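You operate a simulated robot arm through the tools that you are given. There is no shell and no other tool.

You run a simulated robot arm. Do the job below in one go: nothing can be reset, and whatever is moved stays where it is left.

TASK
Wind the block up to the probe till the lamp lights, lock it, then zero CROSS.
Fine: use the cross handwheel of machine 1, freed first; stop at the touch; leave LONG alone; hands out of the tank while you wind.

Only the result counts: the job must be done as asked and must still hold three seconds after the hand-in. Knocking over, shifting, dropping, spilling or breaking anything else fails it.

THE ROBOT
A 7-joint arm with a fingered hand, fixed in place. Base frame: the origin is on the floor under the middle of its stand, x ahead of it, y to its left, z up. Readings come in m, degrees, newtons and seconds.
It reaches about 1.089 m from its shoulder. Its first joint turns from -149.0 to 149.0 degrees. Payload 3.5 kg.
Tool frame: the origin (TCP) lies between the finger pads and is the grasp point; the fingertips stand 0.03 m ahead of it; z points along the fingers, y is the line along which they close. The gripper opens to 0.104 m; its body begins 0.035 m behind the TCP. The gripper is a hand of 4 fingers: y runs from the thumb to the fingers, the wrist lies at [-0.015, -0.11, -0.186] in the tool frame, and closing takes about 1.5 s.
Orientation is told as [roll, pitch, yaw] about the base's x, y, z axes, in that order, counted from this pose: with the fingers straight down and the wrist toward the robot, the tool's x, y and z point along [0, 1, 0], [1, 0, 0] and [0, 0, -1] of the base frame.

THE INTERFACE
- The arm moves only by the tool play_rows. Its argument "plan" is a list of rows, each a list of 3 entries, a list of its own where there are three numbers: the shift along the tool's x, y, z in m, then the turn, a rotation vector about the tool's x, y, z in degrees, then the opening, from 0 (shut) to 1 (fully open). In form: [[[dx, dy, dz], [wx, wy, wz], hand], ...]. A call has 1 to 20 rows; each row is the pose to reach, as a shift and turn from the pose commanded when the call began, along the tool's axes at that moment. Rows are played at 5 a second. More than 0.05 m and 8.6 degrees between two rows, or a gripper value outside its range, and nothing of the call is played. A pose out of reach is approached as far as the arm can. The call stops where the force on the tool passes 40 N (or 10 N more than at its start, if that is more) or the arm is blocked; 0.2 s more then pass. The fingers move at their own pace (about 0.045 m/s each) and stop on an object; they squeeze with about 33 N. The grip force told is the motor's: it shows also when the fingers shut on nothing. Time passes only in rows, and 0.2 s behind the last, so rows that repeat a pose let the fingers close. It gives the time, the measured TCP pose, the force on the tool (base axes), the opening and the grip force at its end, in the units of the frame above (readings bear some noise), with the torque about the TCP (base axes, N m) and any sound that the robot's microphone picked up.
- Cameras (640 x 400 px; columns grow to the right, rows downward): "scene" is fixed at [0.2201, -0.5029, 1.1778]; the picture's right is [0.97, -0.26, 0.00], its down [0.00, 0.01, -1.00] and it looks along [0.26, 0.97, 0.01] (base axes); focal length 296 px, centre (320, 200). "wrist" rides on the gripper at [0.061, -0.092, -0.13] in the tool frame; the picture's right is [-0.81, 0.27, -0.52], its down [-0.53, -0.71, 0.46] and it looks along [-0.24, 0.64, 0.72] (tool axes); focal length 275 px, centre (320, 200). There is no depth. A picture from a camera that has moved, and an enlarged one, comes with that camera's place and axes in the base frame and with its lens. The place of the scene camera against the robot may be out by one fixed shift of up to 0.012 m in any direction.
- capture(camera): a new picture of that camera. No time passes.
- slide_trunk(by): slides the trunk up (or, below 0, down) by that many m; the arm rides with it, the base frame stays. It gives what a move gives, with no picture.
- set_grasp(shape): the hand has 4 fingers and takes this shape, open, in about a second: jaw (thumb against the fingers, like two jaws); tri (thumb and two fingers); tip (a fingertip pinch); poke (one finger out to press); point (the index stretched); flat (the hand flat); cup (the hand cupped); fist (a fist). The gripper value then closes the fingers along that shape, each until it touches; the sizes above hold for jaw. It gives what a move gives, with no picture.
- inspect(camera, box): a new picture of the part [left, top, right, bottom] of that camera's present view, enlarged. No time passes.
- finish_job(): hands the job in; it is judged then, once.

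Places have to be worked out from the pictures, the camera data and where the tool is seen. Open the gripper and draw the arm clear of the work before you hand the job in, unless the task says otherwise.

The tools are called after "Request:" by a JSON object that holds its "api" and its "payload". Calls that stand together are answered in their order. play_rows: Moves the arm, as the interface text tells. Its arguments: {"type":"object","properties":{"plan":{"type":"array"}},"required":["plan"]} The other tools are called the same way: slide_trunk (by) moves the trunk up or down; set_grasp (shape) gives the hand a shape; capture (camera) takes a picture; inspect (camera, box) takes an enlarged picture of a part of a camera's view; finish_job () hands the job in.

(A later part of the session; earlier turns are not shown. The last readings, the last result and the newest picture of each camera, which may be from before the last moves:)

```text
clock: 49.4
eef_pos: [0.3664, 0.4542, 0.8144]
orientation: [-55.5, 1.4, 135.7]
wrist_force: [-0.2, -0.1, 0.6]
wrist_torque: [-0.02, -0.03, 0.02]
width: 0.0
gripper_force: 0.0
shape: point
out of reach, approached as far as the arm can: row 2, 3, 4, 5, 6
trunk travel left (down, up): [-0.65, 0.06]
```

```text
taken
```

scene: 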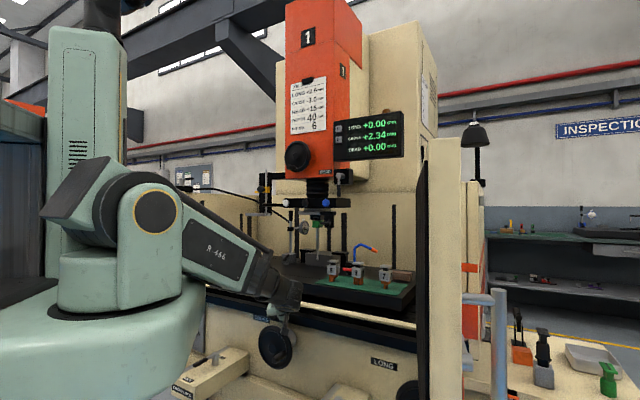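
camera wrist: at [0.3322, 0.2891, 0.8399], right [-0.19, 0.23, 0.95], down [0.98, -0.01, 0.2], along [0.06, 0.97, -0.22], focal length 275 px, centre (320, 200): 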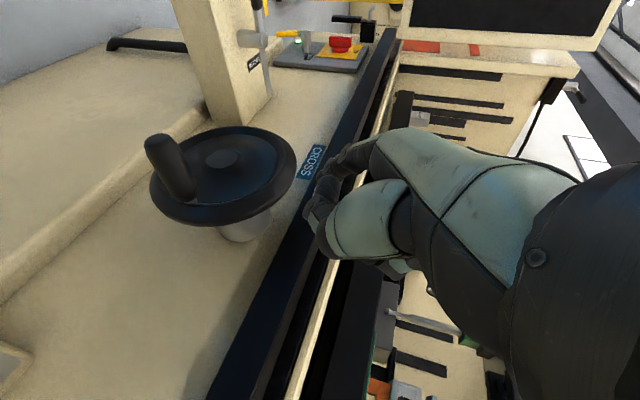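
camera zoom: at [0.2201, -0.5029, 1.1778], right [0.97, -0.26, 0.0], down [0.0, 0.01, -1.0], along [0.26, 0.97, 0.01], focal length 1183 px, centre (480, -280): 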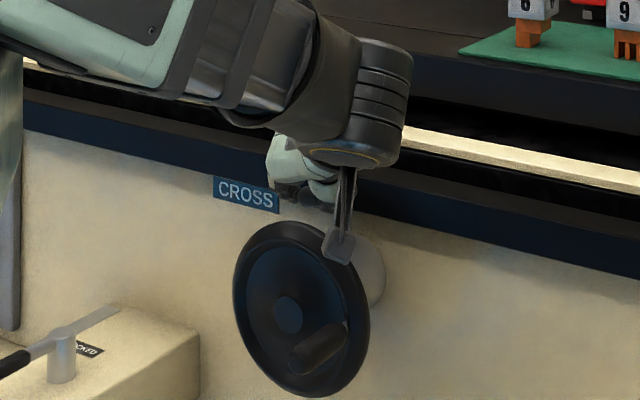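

This looks like a telescoping arm whose wrist can't point higher than the forearm does, so a lower trunk allows flatter fingers. I'll raise the hand 0.16 m first, then slide the trunk down 0.18 m.

Request:
{"api": "play_rows", "payload": {"plan": [[[-0.033, 0, -0.0226], [0, 0, 0], 1], [[-0.066, 0, -0.0453], [0, 0, 0], 1], [[-0.099, 0, -0.068], [0, 0, 0], 1], [[-0.132, 0, -0.0906], [0, 0, 0], 1], [[-0.132, 0, -0.0906], [0, 0, 0], 1]]}}

Request:
{"api": "slide_trunk", "payload": {"by": -0.18}}

Request:
{"api": "capture", "payload": {"camera": "wrist"}}

Request:
{"api": "capture", "payload": {"camera": "scene"}}

```text
clock: 50.6
eef_pos: [0.3639, 0.4569, 0.9736]
orientation: [-55.5, 1.4, 135.6]
wrist_force: [0.0, 0.0, 0.0]
wrist_torque: [-0.01, 0.0, -0.02]
width: 0.0
gripper_force: 0.1
shape: point
trunk travel left (down, up): [-0.65, 0.06]
```

```text
clock: 52.6
eef_pos: [0.364, 0.4573, 0.7942]
orientation: [-55.5, 1.4, 135.6]
wrist_force: [0.7, -0.7, -0.2]
wrist_torque: [0.0, 0.01, -0.03]
width: 0.0
gripper_force: 0.2
shape: point
trunk travel left (down, up): [-0.47, 0.24]
```

```text
taken
camera wrist: at [0.3296, 0.2914, 0.8192], right [-0.19, 0.23, 0.95], down [0.98, -0.01, 0.2], along [0.06, 0.97, -0.23], focal length 275 px, centre (320, 200)
```

wrist: 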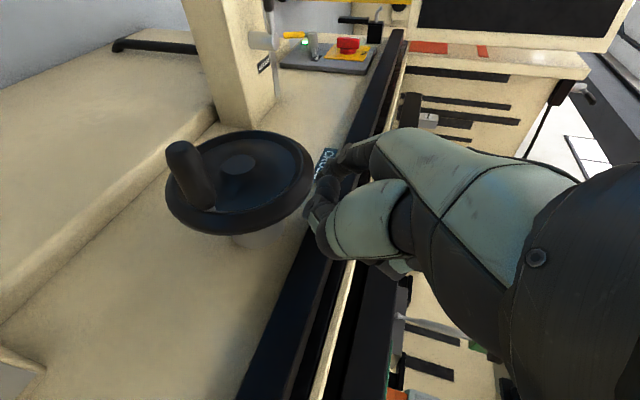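

```text
taken
```

scene: 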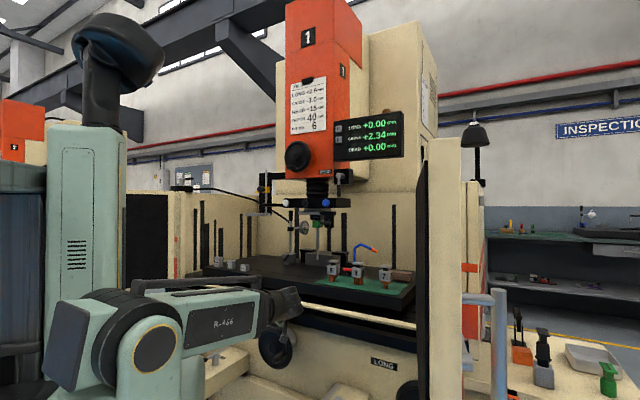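

The trunk is lower and the pose is kept. Now I'll bring the index to about 4 cm above the crank handle.

Request:
{"api": "play_rows", "payload": {"plan": [[[0.0, -0.02, 0.0], [0, 0, 0], 1], [[0.0, -0.038, 0.0], [0, 0, 0], 1], [[0.019, -0.038, 0.013], [0, 0, 0], 1], [[0.0379, -0.038, 0.026], [0, 0, 0], 1], [[0.0379, -0.038, 0.026], [0, 0, 0], 1]]}}

Request:
{"api": "capture", "payload": {"camera": "wrist"}}

Request:
{"api": "inspect", "payload": {"camera": "scene", "box": [220, 270, 340, 370]}}

```text
clock: 53.8
eef_pos: [0.3926, 0.4314, 0.7493]
orientation: [-55.6, 1.4, 135.5]
wrist_force: [0.6, -0.4, 0.5]
wrist_torque: [-0.03, 0.04, -0.01]
width: 0.0
gripper_force: 0.0
shape: point
trunk travel left (down, up): [-0.47, 0.24]
```

```text
taken
camera wrist: at [0.3576, 0.2654, 0.7742], right [-0.19, 0.23, 0.95], down [0.98, -0.01, 0.2], along [0.06, 0.97, -0.23], focal length 275 px, centre (320, 200)
```

wrist: 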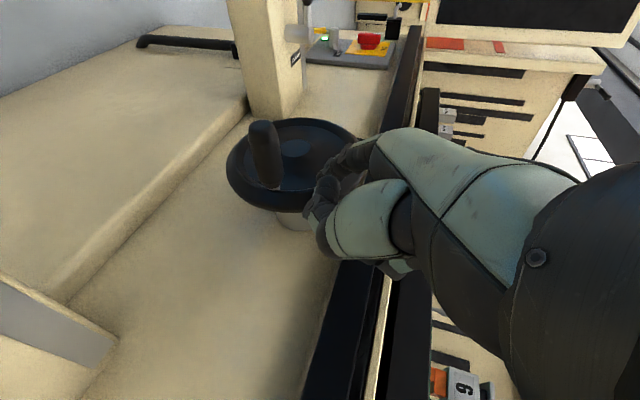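

```text
4.00 times, centred on (280, 320) of scene
camera zoom: at [0.2201, -0.5029, 1.1778], right [0.97, -0.26, 0.0], down [0.0, 0.01, -1.0], along [0.26, 0.97, 0.01], focal length 1183 px, centre (480, -280)
```

zoom: 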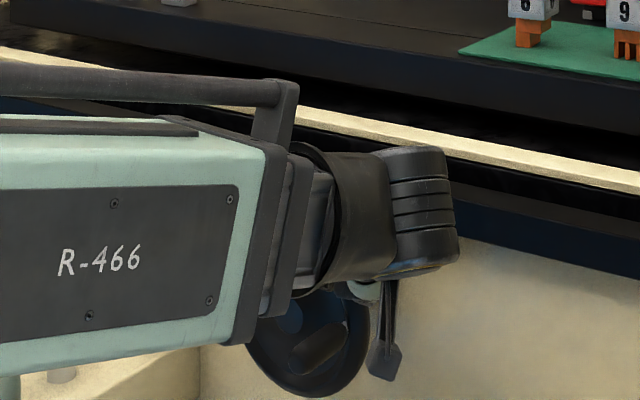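

The wrist image confirms the geometry: the index tip is about 3 cm above the handle. I'll push the handle down (clockwise) along its arc by roughly 35° and read CROSS.

Request:
{"api": "play_rows", "payload": {"plan": [[[0.01, 0.0014, 0.0068], [0, 0, 0], 1], [[0.0194, 0.0028, 0.0134], [0, 0, 0], 1], [[0.0252, 0.0009, 0.0173], [0, 0, 0], 1], [[0.0314, 0.0, 0.0216], [0, 0, 0], 1], [[0.0377, 0.0004, 0.0259], [0, 0, 0], 1], [[0.0442, 0.0017, 0.0304], [0, 0, 0], 1], [[0.0507, 0.0041, 0.0348], [0, 0, 0], 1]]}}

Request:
{"api": "capture", "payload": {"camera": "wrist"}}

Request:
{"api": "inspect", "payload": {"camera": "scene", "box": [330, 100, 410, 160]}}

```text
clock: 55.4
eef_pos: [0.39, 0.4286, 0.687]
orientation: [-55.5, 1.4, 135.6]
wrist_force: [1.6, -0.7, 1.6]
wrist_torque: [0.08, 0.07, -0.05]
width: 0.096
gripper_force: 0.0
shape: point
trunk travel left (down, up): [-0.47, 0.24]
```

```text
taken
camera wrist: at [0.3553, 0.2645, 0.7131], right [-0.19, 0.23, 0.95], down [0.98, -0.01, 0.2], along [0.06, 0.97, -0.23], focal length 275 px, centre (320, 200)
```

wrist: 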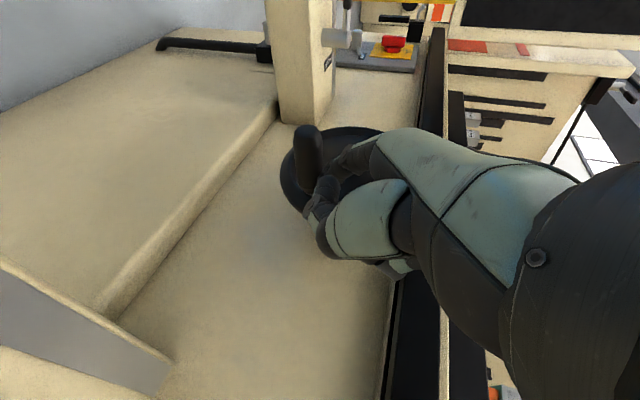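

```text
6.67 times, centred on (370, 130) of scene
camera zoom: at [0.2201, -0.5029, 1.1778], right [0.97, -0.26, 0.0], down [0.0, 0.01, -1.0], along [0.26, 0.97, 0.01], focal length 1971 px, centre (-13, 667)
```

zoom: 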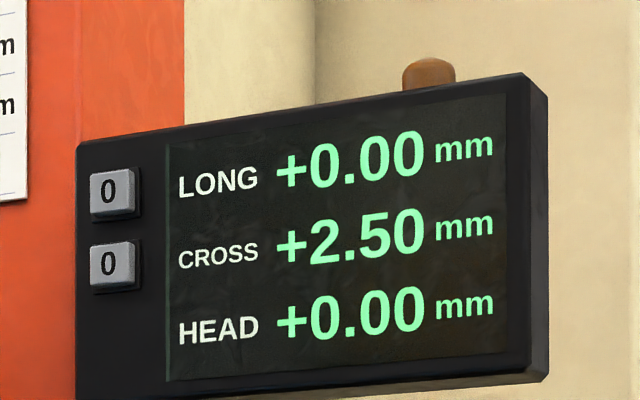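

Clockwise raises CROSS (now 2.50, about +0.16 for roughly 40°), and the peg push works. I'll carry on clockwise along the arc toward the bottom, then check the lamp and the reading.

Request:
{"api": "play_rows", "payload": {"plan": [[[0.0059, 0.0054, 0.0041], [0, 0, 0], 1], [[0.012, 0.0097, 0.0083], [0, 0, 0], 1], [[0.0177, 0.0148, 0.0122], [0, 0, 0], 1], [[0.023, 0.0207, 0.0158], [0, 0, 0], 1], [[0.0276, 0.0272, 0.019], [0, 0, 0], 1]]}}

Request:
{"api": "capture", "payload": {"camera": "wrist"}}

Request:
{"api": "inspect", "payload": {"camera": "scene", "box": [330, 100, 410, 160]}}

```text
clock: 56.6
eef_pos: [0.3729, 0.4497, 0.6538]
orientation: [-55.5, 1.4, 135.6]
wrist_force: [0.9, -1.7, 1.0]
wrist_torque: [0.04, 0.01, 0.0]
width: 0.0959
gripper_force: 0.0
shape: point
trunk travel left (down, up): [-0.47, 0.24]
```

```text
taken
camera wrist: at [0.338, 0.2833, 0.6795], right [-0.19, 0.23, 0.95], down [0.98, -0.01, 0.2], along [0.06, 0.97, -0.23], focal length 275 px, centre (320, 200)
```

wrist: 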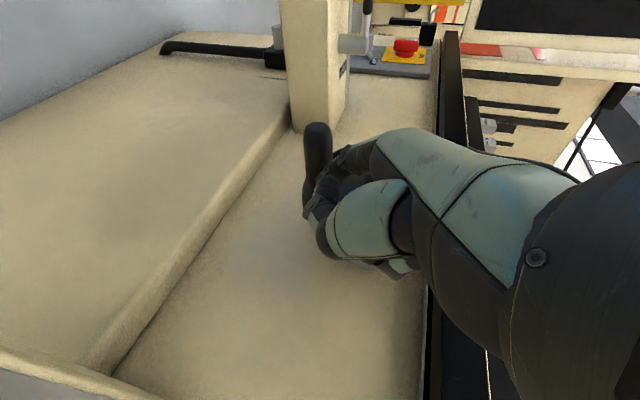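

```text
6.67 times, centred on (370, 130) of scene
camera zoom: at [0.2201, -0.5029, 1.1778], right [0.97, -0.26, 0.0], down [0.0, 0.01, -1.0], along [0.26, 0.97, 0.01], focal length 1971 px, centre (-13, 667)
```

zoom: 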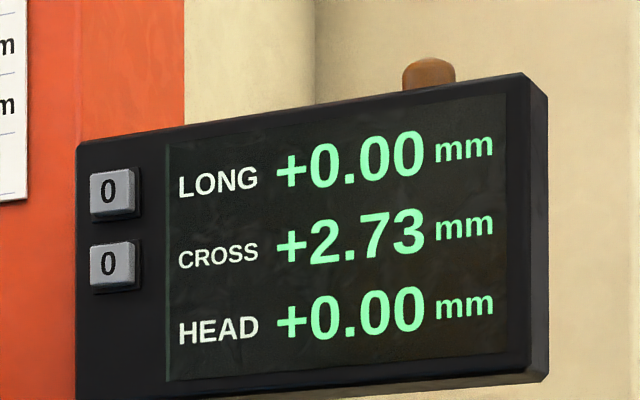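

CROSS is 2.73 now, which makes it 2 mm per turn, with the lamp still unlit. I'll take the same enlarged block/probe view as before to see which way the block has moved.

Request:
{"api": "inspect", "payload": {"camera": "scene", "box": [310, 252, 326, 262]}}

Request:
{"api": "inspect", "payload": {"camera": "scene", "box": [298, 246, 314, 256]}}

```text
16.00 times, centred on (318, 257) of scene
camera zoom: at [0.2201, -0.5029, 1.1778], right [0.97, -0.26, 0.0], down [0.0, 0.01, -1.0], along [0.26, 0.97, 0.01], focal length 4731 px, centre (352, -712)
```

zoom: 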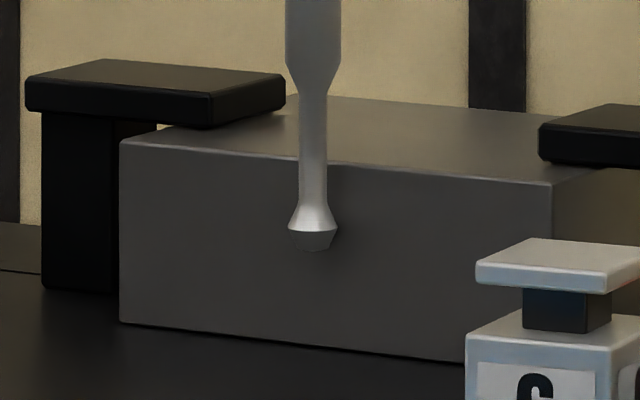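

```text
16.00 times, centred on (306, 251) of scene
camera zoom: at [0.2201, -0.5029, 1.1778], right [0.97, -0.26, 0.0], down [0.0, 0.01, -1.0], along [0.26, 0.97, 0.01], focal length 4731 px, centre (544, -616)
```

zoom: 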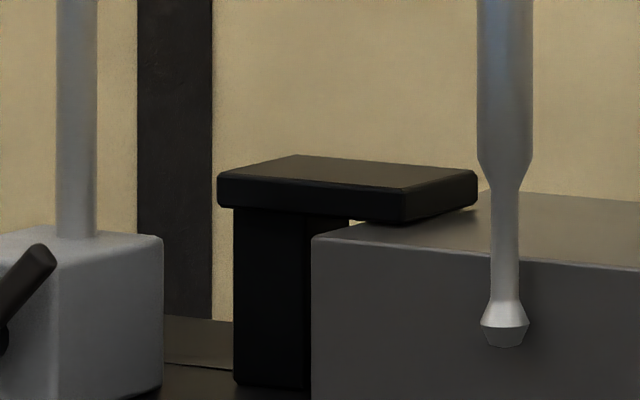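

Everything on the table shifted about 1 px to the right, which fits the block moving away from the probe. So it has to go counter-clockwise, with CROSS falling. I'll take the index over the handle to its other side, without touching it.

Request:
{"api": "play_rows", "payload": {"plan": [[[-0.0112, -0.0085, -0.0114], [0, 0, 0], 1], [[-0.0266, -0.0115, -0.0243], [0, 0, 0], 1], [[-0.0365, 0.0085, -0.0311], [0, 0, 0], 1], [[-0.0365, 0.0335, -0.0311], [0, 0, 0], 1], [[-0.0225, 0.0515, -0.0215], [0, 0, 0], 1], [[-0.0019, 0.0535, -0.0073], [0, 0, 0], 1], [[0.0102, 0.0515, 0.0033], [0, 0, 0], 1], [[0.0102, 0.0515, 0.0033], [0, 0, 0], 1]]}}

Request:
{"api": "capture", "payload": {"camera": "wrist"}}

Request:
{"api": "inspect", "payload": {"camera": "scene", "box": [330, 100, 410, 160]}}

Request:
{"api": "inspect", "payload": {"camera": "scene", "box": [220, 300, 320, 380]}}

```text
clock: 58.4
eef_pos: [0.332, 0.4839, 0.6453]
orientation: [-55.6, 1.3, 135.7]
wrist_force: [0.7, 3.0, 12.7]
wrist_torque: [0.08, 0.41, -0.09]
width: 0.0963
gripper_force: 0.0
shape: point
trunk travel left (down, up): [-0.47, 0.24]
```

```text
taken
camera wrist: at [0.2981, 0.3186, 0.6699], right [-0.19, 0.23, 0.95], down [0.98, -0.01, 0.2], along [0.06, 0.97, -0.22], focal length 275 px, centre (320, 200)
```

wrist: 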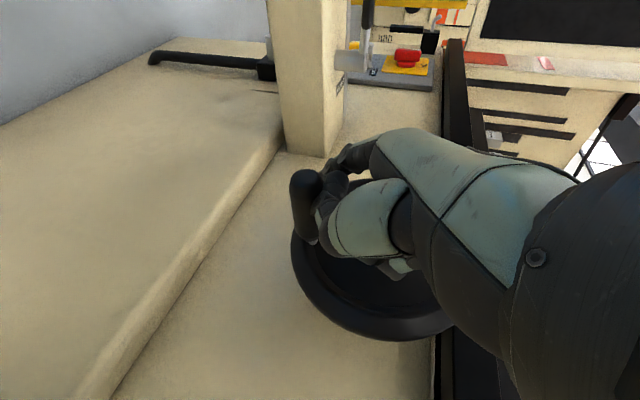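

```text
6.67 times, centred on (370, 130) of scene
camera zoom: at [0.2201, -0.5029, 1.1778], right [0.97, -0.26, 0.0], down [0.0, 0.01, -1.0], along [0.26, 0.97, 0.01], focal length 1971 px, centre (-13, 667)
```

zoom: 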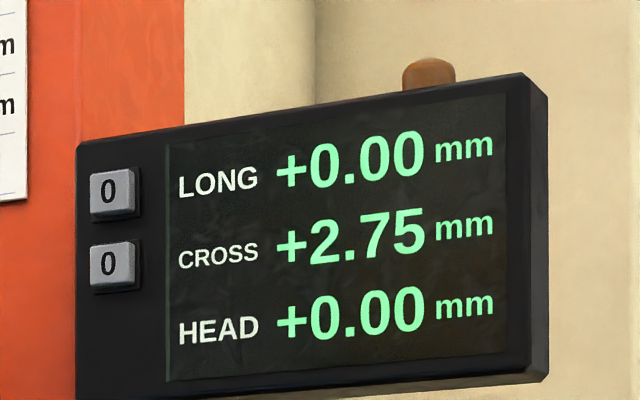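

```text
5.00 times, centred on (270, 340) of scene
camera zoom: at [0.2201, -0.5029, 1.1778], right [0.97, -0.26, 0.0], down [0.0, 0.01, -1.0], along [0.26, 0.97, 0.01], focal length 1478 px, centre (570, -500)
```

zoom: 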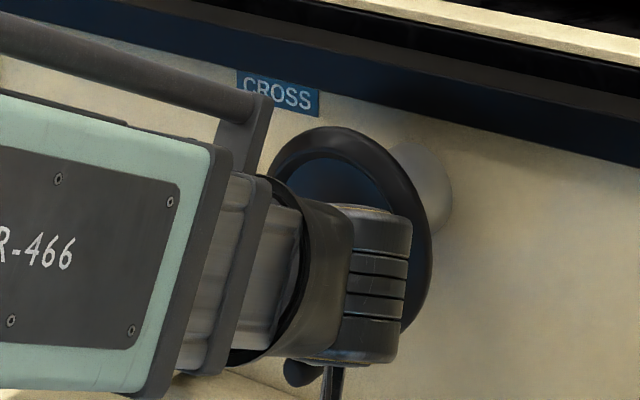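

The curled fingers came down on the handle (12 N), nudging CROSS to 2.75. I'll lift off straight up, then look at the "flat" shape as a cleaner paddle.

Request:
{"api": "play_rows", "payload": {"plan": [[[-0.0165, 0, -0.0113], [0, 0, 0], 1], [[-0.0412, 0, -0.0283], [0, 0, 0], 1], [[-0.0742, 0, -0.0509], [0, 0, 0], 1], [[-0.1071, 0, -0.0736], [0, 0, 0], 1], [[-0.1071, 0, -0.0736], [0, 0, 0], 1]]}}

Request:
{"api": "set_grasp", "payload": {"shape": "flat"}}

Request:
{"api": "capture", "payload": {"camera": "wrist"}}

Request:
{"api": "inspect", "payload": {"camera": "scene", "box": [200, 250, 340, 370]}}

Request:
{"api": "inspect", "payload": {"camera": "scene", "box": [330, 100, 410, 160]}}

```text
clock: 59.6
eef_pos: [0.3295, 0.4851, 0.7743]
orientation: [-55.6, 1.3, 135.6]
wrist_force: [0.6, 0.7, 0.3]
wrist_torque: [0.0, 0.02, 0.0]
width: 0.0959
gripper_force: 0.0
shape: point
trunk travel left (down, up): [-0.47, 0.24]
```

```text
clock: 60.5
eef_pos: [0.3299, 0.4858, 0.7734]
orientation: [-55.5, 1.4, 135.6]
wrist_force: [-0.4, -0.5, 0.9]
wrist_torque: [0.01, -0.02, 0.01]
width: 0.096
gripper_force: 0.0
shape: flat
trunk travel left (down, up): [-0.47, 0.24]
```

```text
taken
camera wrist: at [0.2954, 0.3197, 0.7982], right [-0.19, 0.23, 0.95], down [0.98, -0.01, 0.2], along [0.06, 0.97, -0.23], focal length 275 px, centre (320, 200)
```

wrist: 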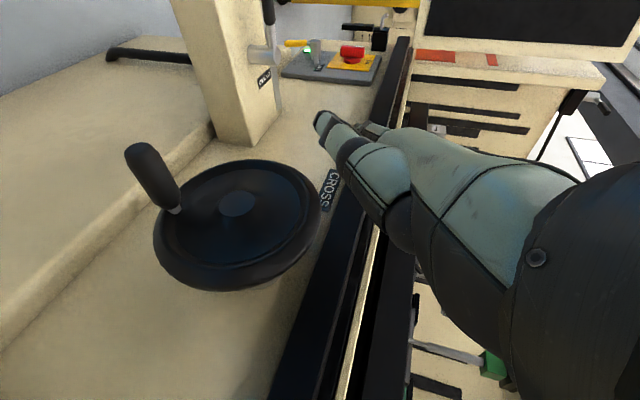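

```text
3.33 times, centred on (270, 310) of scene
camera zoom: at [0.2201, -0.5029, 1.1778], right [0.97, -0.26, 0.0], down [0.0, 0.01, -1.0], along [0.26, 0.97, 0.01], focal length 986 px, centre (487, -167)
```

zoom: 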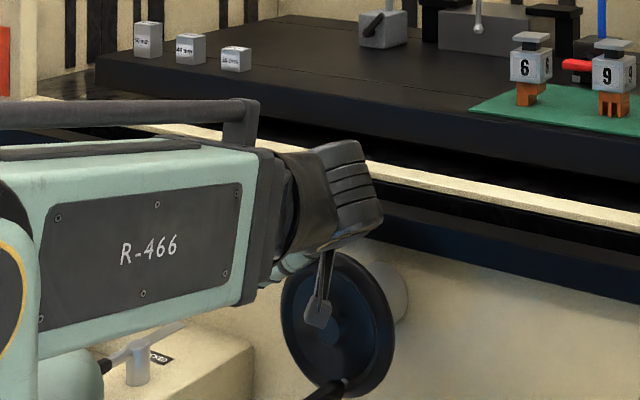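

```text
6.67 times, centred on (370, 130) of scene
camera zoom: at [0.2201, -0.5029, 1.1778], right [0.97, -0.26, 0.0], down [0.0, 0.01, -1.0], along [0.26, 0.97, 0.01], focal length 1971 px, centre (-13, 667)
```

zoom: 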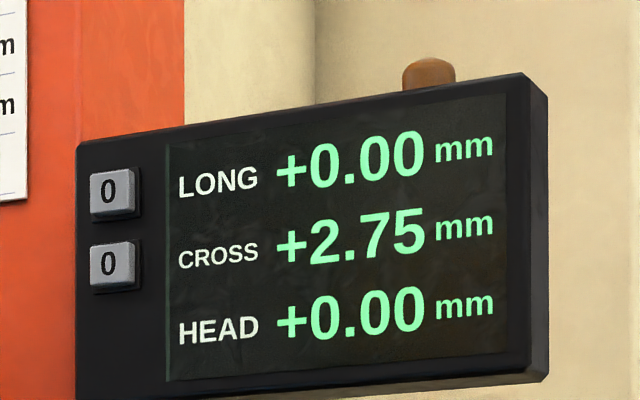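

The handle is where I predict it, near 5:30 (−75°). On reflection, my earlier tri grip did move the wheel 1:1 once its slack was taken up, so I'll use tri again, centred deeper on the handle. First up a little, set tri and lower the trunk by 3 cm.

Request:
{"api": "play_rows", "payload": {"plan": [[[-0.0165, 0, -0.0113], [0, 0, 0], 1], [[-0.033, 0, -0.0226], [0, 0, 0], 1]]}}

Request:
{"api": "set_grasp", "payload": {"shape": "tri"}}

Request:
{"api": "slide_trunk", "payload": {"by": -0.03}}

Request:
{"api": "capture", "payload": {"camera": "wrist"}}

```text
clock: 61.1
eef_pos: [0.3334, 0.4892, 0.811]
orientation: [-55.4, 1.4, 135.6]
wrist_force: [0.2, -1.2, 0.4]
wrist_torque: [-0.03, 0.01, 0.05]
width: 0.096
gripper_force: 0.2
shape: flat
out of reach, approached as far as the arm can: row 2
trunk travel left (down, up): [-0.47, 0.24]
```

```text
clock: 62.0
eef_pos: [0.3336, 0.4888, 0.8102]
orientation: [-55.4, 1.4, 135.8]
wrist_force: [-0.6, -0.1, 0.1]
wrist_torque: [-0.01, -0.02, 0.0]
width: 0.1037
gripper_force: 0.0
shape: tri
trunk travel left (down, up): [-0.47, 0.24]
```

```text
clock: 62.8
eef_pos: [0.3325, 0.4886, 0.7794]
orientation: [-55.4, 1.4, 135.6]
wrist_force: [0.1, -0.2, -0.4]
wrist_torque: [0.0, 0.0, -0.03]
width: 0.1039
gripper_force: 0.0
shape: tri
trunk travel left (down, up): [-0.44, 0.27]
```

```text
taken
camera wrist: at [0.2987, 0.3236, 0.8054], right [-0.19, 0.23, 0.95], down [0.98, -0.01, 0.2], along [0.06, 0.97, -0.23], focal length 275 px, centre (320, 200)
```

wrist: 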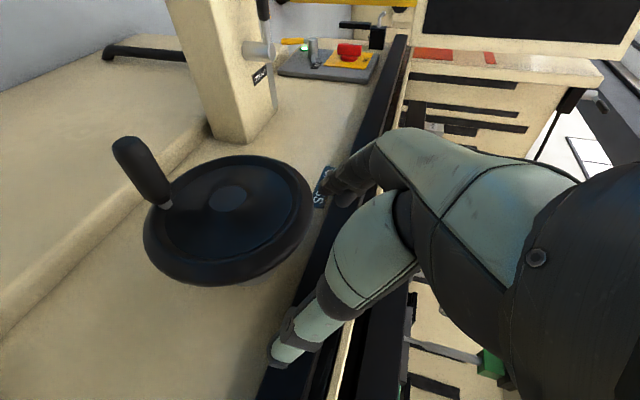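

The open tri hand is clear above the wheel, with the handle at lower right of centre as predicted. I'll descend astride the handle at u≈−0.129, z≈0.63.

Request:
{"api": "play_rows", "payload": {"plan": [[[0.0287, 0.0054, 0.019], [0, 0, 0], 1], [[0.0587, 0.0133, 0.0372], [0, 0, 0], 1], [[0.0886, 0.0212, 0.0553], [0, 0, 0], 1], [[0.1145, 0.0219, 0.0706], [0, 0, 0], 1], [[0.1266, 0.0223, 0.0777], [0, 0, 0], 1], [[0.1266, 0.0223, 0.0777], [0, 0, 0], 1]]}}

Request:
{"api": "capture", "payload": {"camera": "wrist"}}

Request:
{"api": "inspect", "payload": {"camera": "scene", "box": [330, 100, 410, 160]}}

```text
clock: 64.2
eef_pos: [0.3132, 0.4978, 0.6311]
orientation: [-55.4, 1.3, 135.5]
wrist_force: [-0.7, 0.1, -0.7]
wrist_torque: [0.0, -0.01, -0.01]
width: 0.1041
gripper_force: 0.1
shape: tri
trunk travel left (down, up): [-0.44, 0.27]
```

```text
taken
camera wrist: at [0.279, 0.3318, 0.656], right [-0.19, 0.23, 0.95], down [0.98, -0.01, 0.2], along [0.06, 0.97, -0.23], focal length 275 px, centre (320, 200)
```

wrist: 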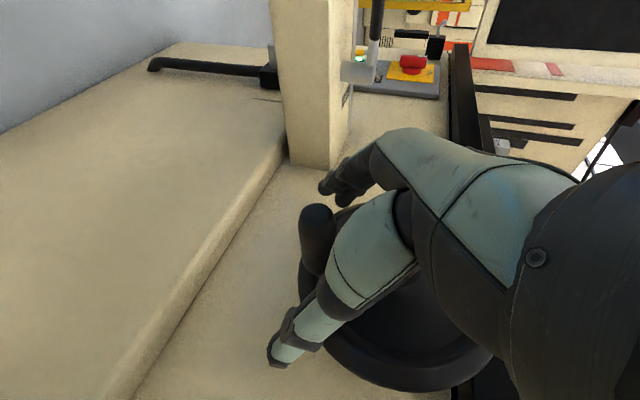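

```text
6.67 times, centred on (370, 130) of scene
camera zoom: at [0.2201, -0.5029, 1.1778], right [0.97, -0.26, 0.0], down [0.0, 0.01, -1.0], along [0.26, 0.97, 0.01], focal length 1971 px, centre (-13, 667)
```

zoom: 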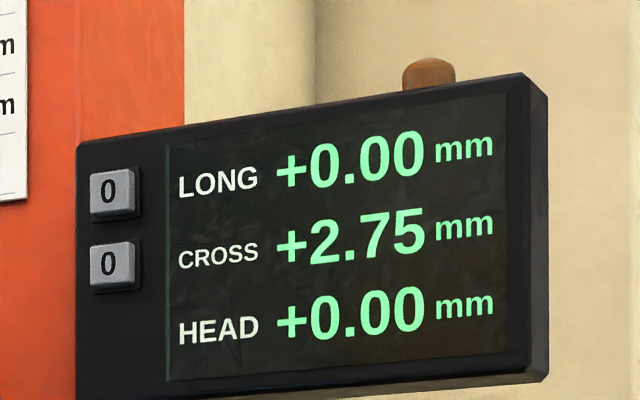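

The handle lies between thumb and fingers with no contact, and CROSS still reads 2.75. I'll close the tri grip.

Request:
{"api": "play_rows", "payload": {"plan": [[[0.001, 0, 0.001], [0, 0, 0], 0.5], [[0.002, 0, 0.001], [0, 0, 0], 0.2], [[0.002, 0, 0.001], [0, 0, 0], 0.0], [[0.002, 0, 0.001], [0, 0, 0], 0.0], [[0.002, 0, 0.001], [0, 0, 0], 0.0], [[0.002, 0, 0.001], [0, 0, 0], 0.0], [[0.002, 0, 0.001], [0, 0, 0], 0.0]]}}

Request:
{"api": "capture", "payload": {"camera": "wrist"}}

Request:
{"api": "inspect", "payload": {"camera": "scene", "box": [330, 100, 410, 160]}}

```text
clock: 65.8
eef_pos: [0.3146, 0.4961, 0.6284]
orientation: [-55.4, 1.4, 135.7]
wrist_force: [1.8, 0.8, -6.0]
wrist_torque: [-0.07, 0.03, 0.04]
width: 0.0129
gripper_force: 33.0
shape: tri
trunk travel left (down, up): [-0.44, 0.27]
```

```text
taken
camera wrist: at [0.2796, 0.3309, 0.6545], right [-0.19, 0.23, 0.95], down [0.98, -0.01, 0.2], along [0.06, 0.97, -0.23], focal length 275 px, centre (320, 200)
```

wrist: 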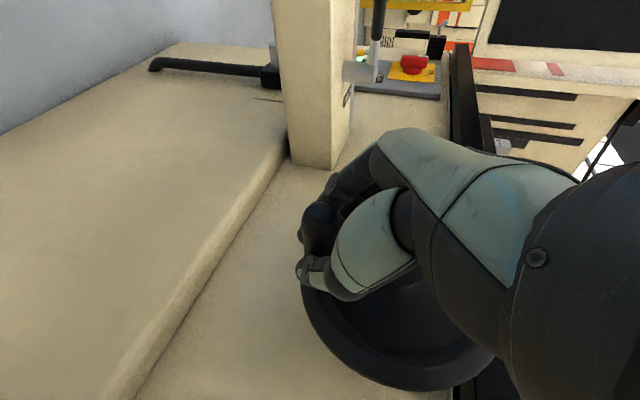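

```text
6.67 times, centred on (370, 130) of scene
camera zoom: at [0.2201, -0.5029, 1.1778], right [0.97, -0.26, 0.0], down [0.0, 0.01, -1.0], along [0.26, 0.97, 0.01], focal length 1971 px, centre (-13, 667)
```

zoom: 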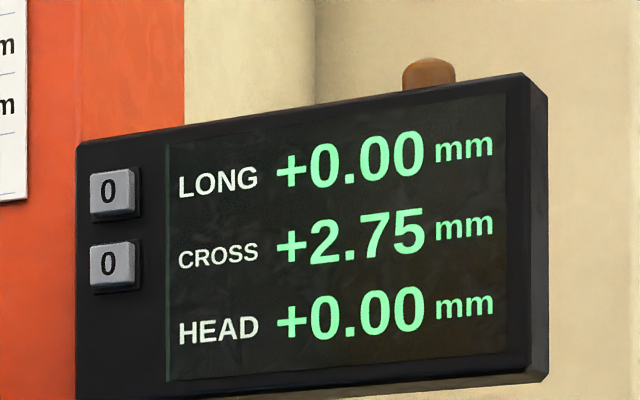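

The handle end is held squarely between thumb and index, with CROSS still at 2.75. I'll turn 24° counter-clockwise along the arc and check that CROSS follows.

Request:
{"api": "play_rows", "payload": {"plan": [[[-0.001, -0.0037, -0.0007], [0, 0, 0], 0.0], [[-0.0021, -0.0073, -0.0014], [0, 0, 0], 0.0], [[-0.0034, -0.0107, -0.0024], [0, 0, 0], 0.0], [[-0.0049, -0.0141, -0.0034], [0, 0, 0], 0.0], [[-0.0066, -0.0173, -0.0046], [0, 0, 0], 0.0], [[-0.0086, -0.0204, -0.0059], [0, 0, 0], 0.0]]}}

Request:
{"api": "capture", "payload": {"camera": "wrist"}}

Request:
{"api": "inspect", "payload": {"camera": "scene", "box": [330, 100, 410, 160]}}

```text
clock: 67.2
eef_pos: [0.3291, 0.4825, 0.6402]
orientation: [-55.4, 1.5, 135.7]
wrist_force: [-0.2, 3.6, -1.1]
wrist_torque: [0.06, -0.07, 0.04]
width: 0.0129
gripper_force: 32.3
shape: tri
trunk travel left (down, up): [-0.44, 0.27]
```

```text
taken
camera wrist: at [0.2938, 0.3166, 0.6651], right [-0.19, 0.23, 0.95], down [0.98, -0.01, 0.2], along [0.06, 0.97, -0.23], focal length 275 px, centre (320, 200)
```

wrist: 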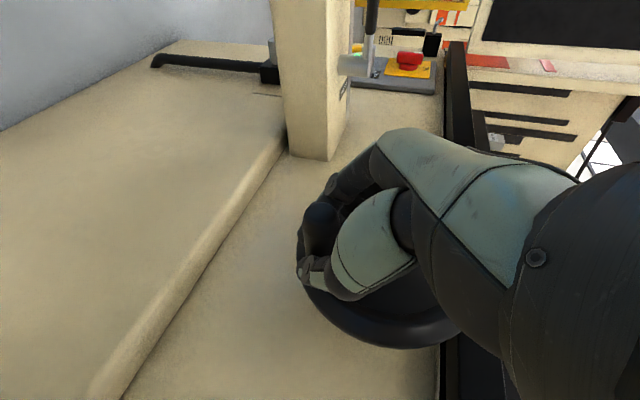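

```text
6.67 times, centred on (370, 130) of scene
camera zoom: at [0.2201, -0.5029, 1.1778], right [0.97, -0.26, 0.0], down [0.0, 0.01, -1.0], along [0.26, 0.97, 0.01], focal length 1971 px, centre (-13, 667)
```

zoom: 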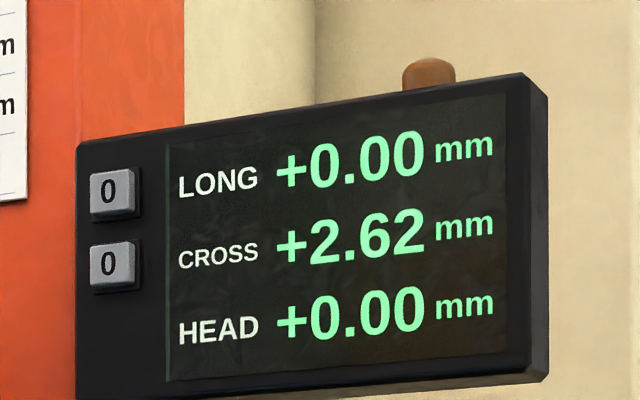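

CROSS follows exactly (2.62, −0.13 for 24°) with small forces. The lamp was off down to 2.28 before, so I'll wind on to about 2.31 in one arc.

Request:
{"api": "play_rows", "payload": {"plan": [[[-0.0037, -0.0051, -0.0026], [0, 0, 0], 0.0], [[-0.0079, -0.0095, -0.0055], [0, 0, 0], 0.0], [[-0.0126, -0.0134, -0.0086], [0, 0, 0], 0.0], [[-0.0175, -0.0165, -0.012], [0, 0, 0], 0.0], [[-0.0227, -0.0189, -0.0156], [0, 0, 0], 0.0], [[-0.0281, -0.0205, -0.0193], [0, 0, 0], 0.0], [[-0.0336, -0.0213, -0.0231], [0, 0, 0], 0.0], [[-0.0392, -0.0214, -0.0269], [0, 0, 0], 0.0]]}}

Request:
{"api": "inspect", "payload": {"camera": "scene", "box": [330, 100, 410, 160]}}

Request:
{"api": "capture", "payload": {"camera": "wrist"}}

```text
clock: 69.0
eef_pos: [0.342, 0.4691, 0.6887]
orientation: [-55.4, 1.4, 135.8]
wrist_force: [-7.0, 1.6, -3.3]
wrist_torque: [0.01, 0.04, 0.21]
width: 0.0133
gripper_force: 33.3
shape: tri
trunk travel left (down, up): [-0.44, 0.27]
```

```text
6.67 times, centred on (370, 130) of scene
camera zoom: at [0.2201, -0.5029, 1.1778], right [0.97, -0.26, 0.0], down [0.0, 0.01, -1.0], along [0.26, 0.97, 0.01], focal length 1971 px, centre (-13, 667)
```

zoom: 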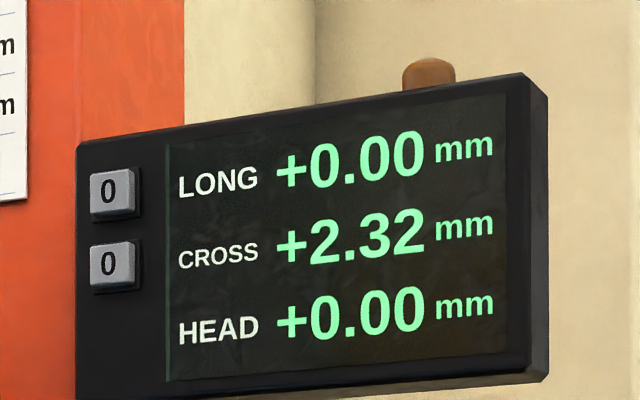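

```text
taken
camera wrist: at [0.3081, 0.303, 0.7143], right [-0.19, 0.23, 0.95], down [0.98, -0.01, 0.2], along [0.06, 0.97, -0.23], focal length 275 px, centre (320, 200)
```

wrist: 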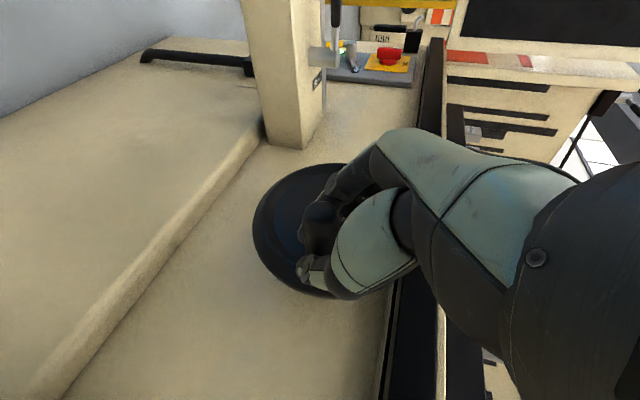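

CROSS is at 2.32 and the lamp is off. From here I go into new territory, so I'll wind on in steps of about 0.12 mm with a lamp check after each.

Request:
{"api": "play_rows", "payload": {"plan": [[[-0.0054, 0.0017, -0.0037], [0, 0, 0], 0.0], [[-0.0106, 0.0033, -0.0073], [0, 0, 0], 0.0], [[-0.0157, 0.0056, -0.0108], [0, 0, 0], 0.0]]}}

Request:
{"api": "inspect", "payload": {"camera": "scene", "box": [330, 100, 410, 160]}}

Request:
{"api": "inspect", "payload": {"camera": "scene", "box": [310, 252, 326, 262]}}

```text
clock: 69.8
eef_pos: [0.3385, 0.4731, 0.7073]
orientation: [-55.4, 1.4, 135.6]
wrist_force: [0.9, 4.7, -3.3]
wrist_torque: [0.0, 0.0, 0.13]
width: 0.013
gripper_force: 32.8
shape: tri
trunk travel left (down, up): [-0.44, 0.27]
```

```text
6.67 times, centred on (370, 130) of scene
camera zoom: at [0.2201, -0.5029, 1.1778], right [0.97, -0.26, 0.0], down [0.0, 0.01, -1.0], along [0.26, 0.97, 0.01], focal length 1971 px, centre (-13, 667)
```

zoom: 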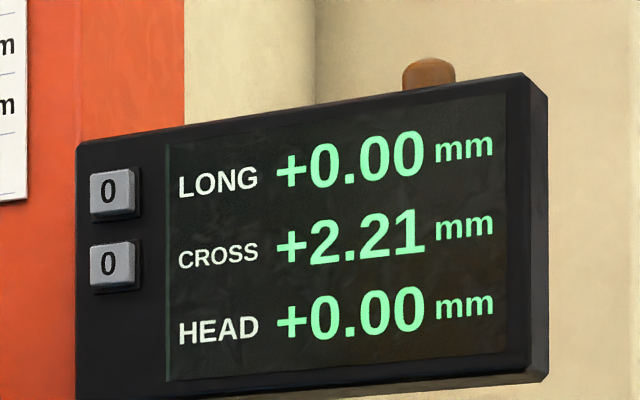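

```text
16.00 times, centred on (318, 257) of scene
camera zoom: at [0.2201, -0.5029, 1.1778], right [0.97, -0.26, 0.0], down [0.0, 0.01, -1.0], along [0.26, 0.97, 0.01], focal length 4731 px, centre (352, -712)
```

zoom: 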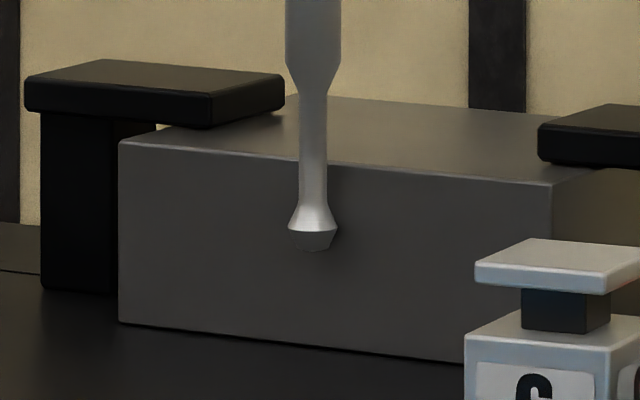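

CROSS is 2.21, the lamp is off, and the block has clearly shifted left (toward the probe), so the direction is right. Next step.

Request:
{"api": "play_rows", "payload": {"plan": [[[-0.0048, 0.0032, -0.0033], [0, 0, 0], 0.0], [[-0.0091, 0.0071, -0.0063], [0, 0, 0], 0.0], [[-0.0132, 0.0115, -0.0091], [0, 0, 0], 0.0]]}}

Request:
{"api": "inspect", "payload": {"camera": "scene", "box": [330, 100, 410, 160]}}

```text
clock: 70.6
eef_pos: [0.3299, 0.4801, 0.7218]
orientation: [-55.4, 1.4, 135.6]
wrist_force: [4.5, 0.1, -0.9]
wrist_torque: [0.03, -0.1, 0.03]
width: 0.013
gripper_force: 33.0
shape: tri
trunk travel left (down, up): [-0.44, 0.27]
```

```text
6.67 times, centred on (370, 130) of scene
camera zoom: at [0.2201, -0.5029, 1.1778], right [0.97, -0.26, 0.0], down [0.0, 0.01, -1.0], along [0.26, 0.97, 0.01], focal length 1971 px, centre (-13, 667)
```

zoom: 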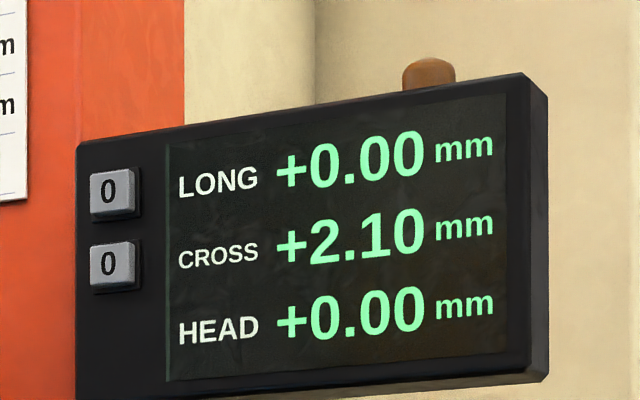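

CROSS is 2.10, lamp off. Continuing up toward the top of the wheel.

Request:
{"api": "play_rows", "payload": {"plan": [[[-0.0035, 0.0051, -0.0024], [0, 0, 0], 0.0], [[-0.0064, 0.0106, -0.0044], [0, 0, 0], 0.0], [[-0.0087, 0.0165, -0.006], [0, 0, 0], 0.0]]}}

Request:
{"api": "inspect", "payload": {"camera": "scene", "box": [330, 100, 410, 160]}}

```text
clock: 71.4
eef_pos: [0.3175, 0.4927, 0.7336]
orientation: [-55.5, 1.3, 135.6]
wrist_force: [7.2, -1.3, 6.3]
wrist_torque: [0.12, -0.16, -0.09]
width: 0.0129
gripper_force: 33.0
shape: tri
trunk travel left (down, up): [-0.44, 0.27]
```

```text
6.67 times, centred on (370, 130) of scene
camera zoom: at [0.2201, -0.5029, 1.1778], right [0.97, -0.26, 0.0], down [0.0, 0.01, -1.0], along [0.26, 0.97, 0.01], focal length 1971 px, centre (-13, 667)
```

zoom: 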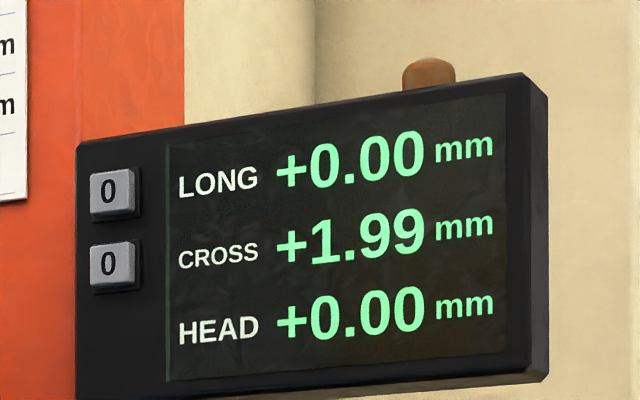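

CROSS is 1.99, lamp off. Continuing over the top.

Request:
{"api": "play_rows", "payload": {"plan": [[[-0.0026, 0.0062, -0.0018], [0, 0, 0], 0.0], [[-0.0037, 0.0127, -0.0025], [0, 0, 0], 0.0], [[-0.0041, 0.0193, -0.0028], [0, 0, 0], 0.0]]}}

Request:
{"api": "inspect", "payload": {"camera": "scene", "box": [330, 100, 410, 160]}}

```text
clock: 72.2
eef_pos: [0.3049, 0.5056, 0.7388]
orientation: [-55.5, 1.4, 135.7]
wrist_force: [4.0, -0.5, 9.7]
wrist_torque: [0.2, -0.17, -0.1]
width: 0.0131
gripper_force: 33.1
shape: tri
trunk travel left (down, up): [-0.44, 0.27]
```

```text
6.67 times, centred on (370, 130) of scene
camera zoom: at [0.2201, -0.5029, 1.1778], right [0.97, -0.26, 0.0], down [0.0, 0.01, -1.0], along [0.26, 0.97, 0.01], focal length 1971 px, centre (-13, 667)
```

zoom: 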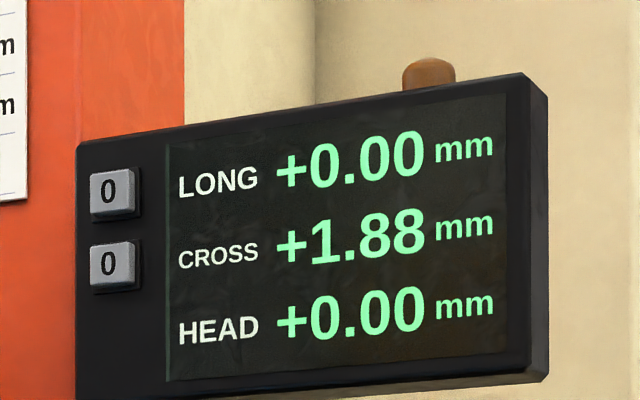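

CROSS is 1.88, lamp still off, with only a light upward push, so I'll ride about 1 mm higher. Continuing past the top.

Request:
{"api": "play_rows", "payload": {"plan": [[[-0.0008, 0.0067, -0.0006], [0, 0, 0], 0.0], [[0.0, 0.0133, 0.0], [0, 0, 0], 0.0], [[0.0017, 0.0196, 0.0011], [0, 0, 0], 0.0]]}}

Request:
{"api": "inspect", "payload": {"camera": "scene", "box": [330, 100, 410, 160]}}

```text
clock: 73.0
eef_pos: [0.2896, 0.5199, 0.7334]
orientation: [-55.4, 1.2, 135.7]
wrist_force: [-0.5, 1.2, 11.1]
wrist_torque: [0.28, -0.17, -0.09]
width: 0.0136
gripper_force: 32.7
shape: tri
trunk travel left (down, up): [-0.44, 0.27]
```

```text
6.67 times, centred on (370, 130) of scene
camera zoom: at [0.2201, -0.5029, 1.1778], right [0.97, -0.26, 0.0], down [0.0, 0.01, -1.0], along [0.26, 0.97, 0.01], focal length 1971 px, centre (-13, 667)
```

zoom: 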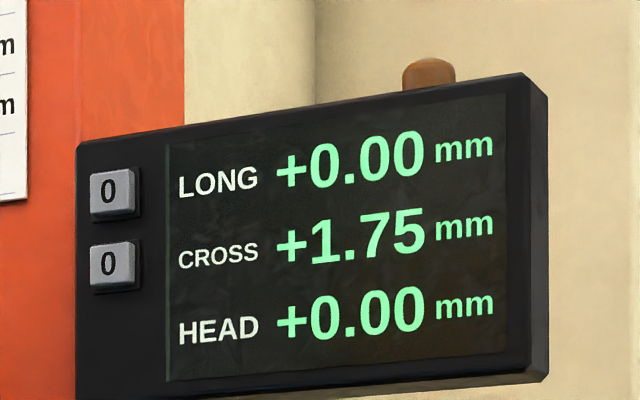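

CROSS is 1.75, lamp off. The slight upward push suggests the true path is 1–2 mm higher here, so I'll correct for that and continue.

Request:
{"api": "play_rows", "payload": {"plan": [[[0.0003, 0.0061, 0.0002], [0, 0, 0], 0.0], [[0.003, 0.012, 0.0021], [0, 0, 0], 0.0], [[0.0064, 0.0174, 0.0044], [0, 0, 0], 0.0]]}}

Request:
{"api": "inspect", "payload": {"camera": "scene", "box": [330, 100, 410, 160]}}

Request:
{"api": "capture", "payload": {"camera": "wrist"}}

```text
clock: 73.8
eef_pos: [0.2766, 0.533, 0.7252]
orientation: [-55.5, 1.4, 135.7]
wrist_force: [0.5, -2.7, -0.6]
wrist_torque: [0.09, -0.08, -0.11]
width: 0.0137
gripper_force: 32.9
shape: tri
trunk travel left (down, up): [-0.44, 0.27]
```

```text
6.67 times, centred on (370, 130) of scene
camera zoom: at [0.2201, -0.5029, 1.1778], right [0.97, -0.26, 0.0], down [0.0, 0.01, -1.0], along [0.26, 0.97, 0.01], focal length 1971 px, centre (-13, 667)
```

zoom: 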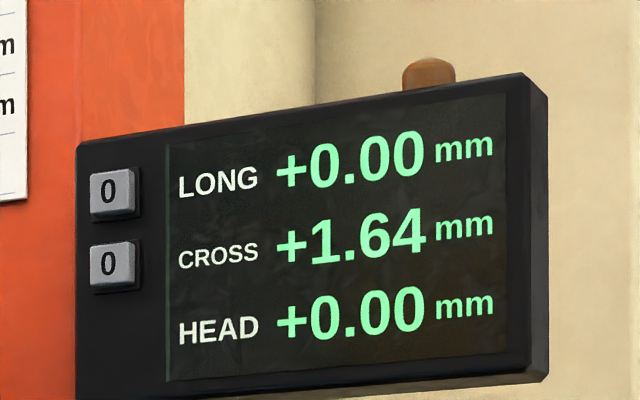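

```text
taken
camera wrist: at [0.2427, 0.3672, 0.7511], right [-0.19, 0.23, 0.95], down [0.98, -0.01, 0.2], along [0.06, 0.97, -0.23], focal length 275 px, centre (320, 200)
```

wrist: 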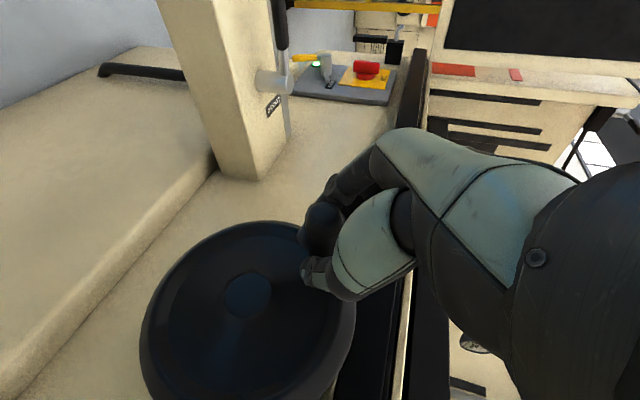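

CROSS is 1.64, lamp off, and forces are near zero. Next I go down the left side.

Request:
{"api": "play_rows", "payload": {"plan": [[[0.0049, 0.0073, 0.0034], [0, 0, 0], 0.0], [[0.0094, 0.0117, 0.0065], [0, 0, 0], 0.0], [[0.0142, 0.0154, 0.0097], [0, 0, 0], 0.0]]}}

Request:
{"api": "inspect", "payload": {"camera": "scene", "box": [330, 100, 410, 160]}}

```text
clock: 74.6
eef_pos: [0.2685, 0.544, 0.7088]
orientation: [-55.4, 1.5, 135.7]
wrist_force: [-0.6, -0.1, 2.9]
wrist_torque: [0.1, -0.09, -0.01]
width: 0.0137
gripper_force: 33.0
shape: tri
trunk travel left (down, up): [-0.44, 0.27]
```

```text
6.67 times, centred on (370, 130) of scene
camera zoom: at [0.2201, -0.5029, 1.1778], right [0.97, -0.26, 0.0], down [0.0, 0.01, -1.0], along [0.26, 0.97, 0.01], focal length 1971 px, centre (-13, 667)
```

zoom: 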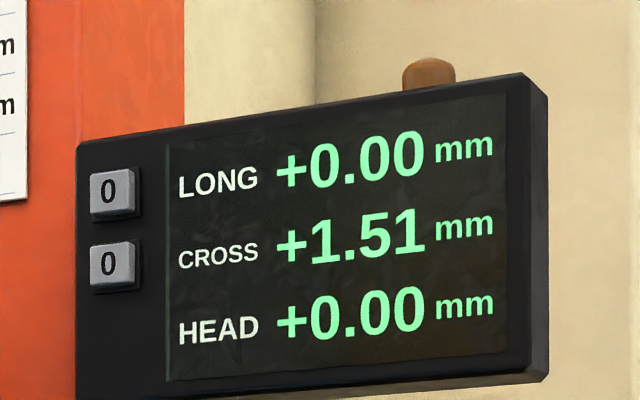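

CROSS is 1.51, lamp off. Continuing downward on the left side.

Request:
{"api": "play_rows", "payload": {"plan": [[[0.0052, 0.003, 0.0036], [0, 0, 0], 0.0], [[0.0105, 0.0052, 0.0072], [0, 0, 0], 0.0], [[0.0161, 0.0066, 0.011], [0, 0, 0], 0.0]]}}

Request:
{"api": "inspect", "payload": {"camera": "scene", "box": [330, 100, 410, 160]}}

Request:
{"api": "inspect", "payload": {"camera": "scene", "box": [310, 252, 326, 262]}}

```text
clock: 75.4
eef_pos: [0.2629, 0.5478, 0.6902]
orientation: [-55.4, 1.5, 135.7]
wrist_force: [-3.9, 2.2, 2.3]
wrist_torque: [0.15, -0.09, 0.04]
width: 0.0137
gripper_force: 33.1
shape: tri
trunk travel left (down, up): [-0.44, 0.27]
```

```text
6.67 times, centred on (370, 130) of scene
camera zoom: at [0.2201, -0.5029, 1.1778], right [0.97, -0.26, 0.0], down [0.0, 0.01, -1.0], along [0.26, 0.97, 0.01], focal length 1971 px, centre (-13, 667)
```

zoom: 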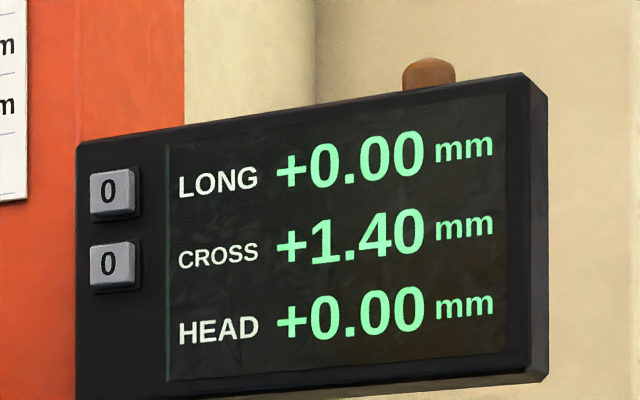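

```text
16.00 times, centred on (318, 257) of scene
camera zoom: at [0.2201, -0.5029, 1.1778], right [0.97, -0.26, 0.0], down [0.0, 0.01, -1.0], along [0.26, 0.97, 0.01], focal length 4731 px, centre (352, -712)
```

zoom: 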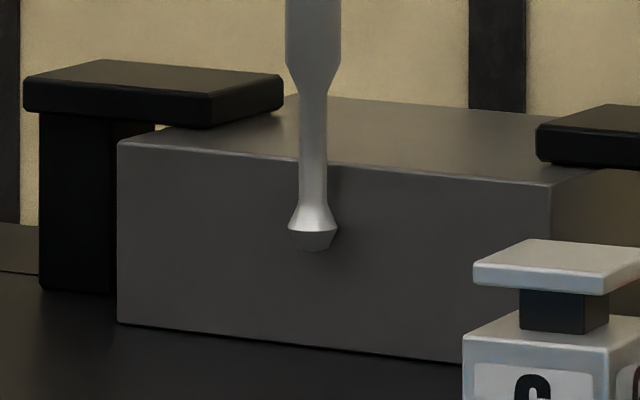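

CROSS is 1.40, lamp off, and the shadow beside the stylus is getting stronger. Continuing in the same small steps.

Request:
{"api": "play_rows", "payload": {"plan": [[[0.0057, 0.0005, 0.0039], [0, 0, 0], 0.0], [[0.0113, 0.0003, 0.0078], [0, 0, 0], 0.0], [[0.0169, -0.0009, 0.0116], [0, 0, 0], 0.0]]}}

Request:
{"api": "inspect", "payload": {"camera": "scene", "box": [330, 100, 410, 160]}}

```text
clock: 76.2
eef_pos: [0.2627, 0.5472, 0.6693]
orientation: [-55.4, 1.4, 135.6]
wrist_force: [-2.3, 6.6, 0.7]
wrist_torque: [0.17, -0.09, 0.02]
width: 0.0138
gripper_force: 33.6
shape: tri
trunk travel left (down, up): [-0.44, 0.27]
```

```text
6.67 times, centred on (370, 130) of scene
camera zoom: at [0.2201, -0.5029, 1.1778], right [0.97, -0.26, 0.0], down [0.0, 0.01, -1.0], along [0.26, 0.97, 0.01], focal length 1971 px, centre (-13, 667)
```

zoom: 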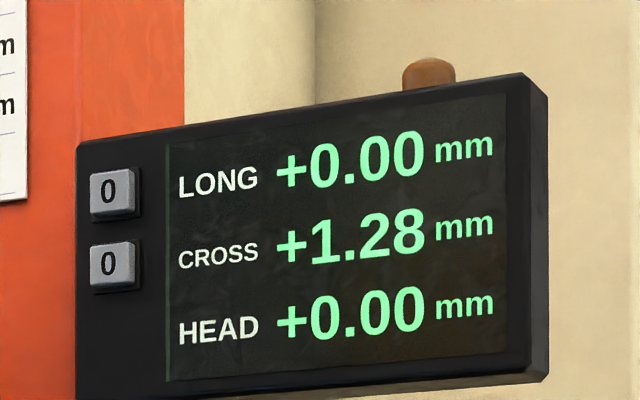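

CROSS is 1.28, lamp off. Continuing toward lower left.

Request:
{"api": "play_rows", "payload": {"plan": [[[0.0054, -0.0019, 0.0037], [0, 0, 0], 0.0], [[0.0105, -0.0046, 0.0072], [0, 0, 0], 0.0], [[0.0153, -0.0081, 0.0105], [0, 0, 0], 0.0]]}}

Request:
{"api": "inspect", "payload": {"camera": "scene", "box": [330, 100, 410, 160]}}

```text
clock: 77.0
eef_pos: [0.2691, 0.5418, 0.6491]
orientation: [-55.3, 1.4, 135.7]
wrist_force: [-5.3, 5.0, -2.4]
wrist_torque: [0.07, -0.05, 0.08]
width: 0.014
gripper_force: 33.3
shape: tri
trunk travel left (down, up): [-0.44, 0.27]
```

```text
6.67 times, centred on (370, 130) of scene
camera zoom: at [0.2201, -0.5029, 1.1778], right [0.97, -0.26, 0.0], down [0.0, 0.01, -1.0], along [0.26, 0.97, 0.01], focal length 1971 px, centre (-13, 667)
```

zoom: 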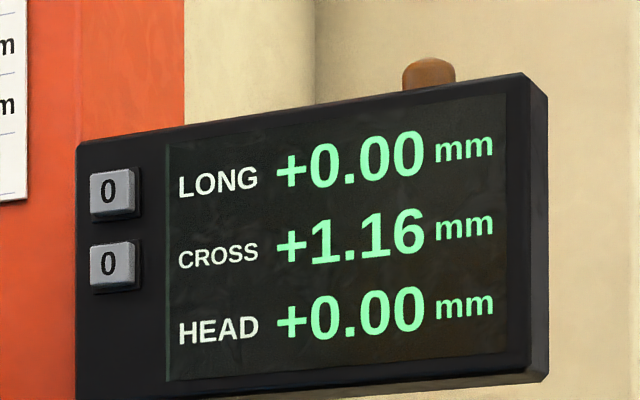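

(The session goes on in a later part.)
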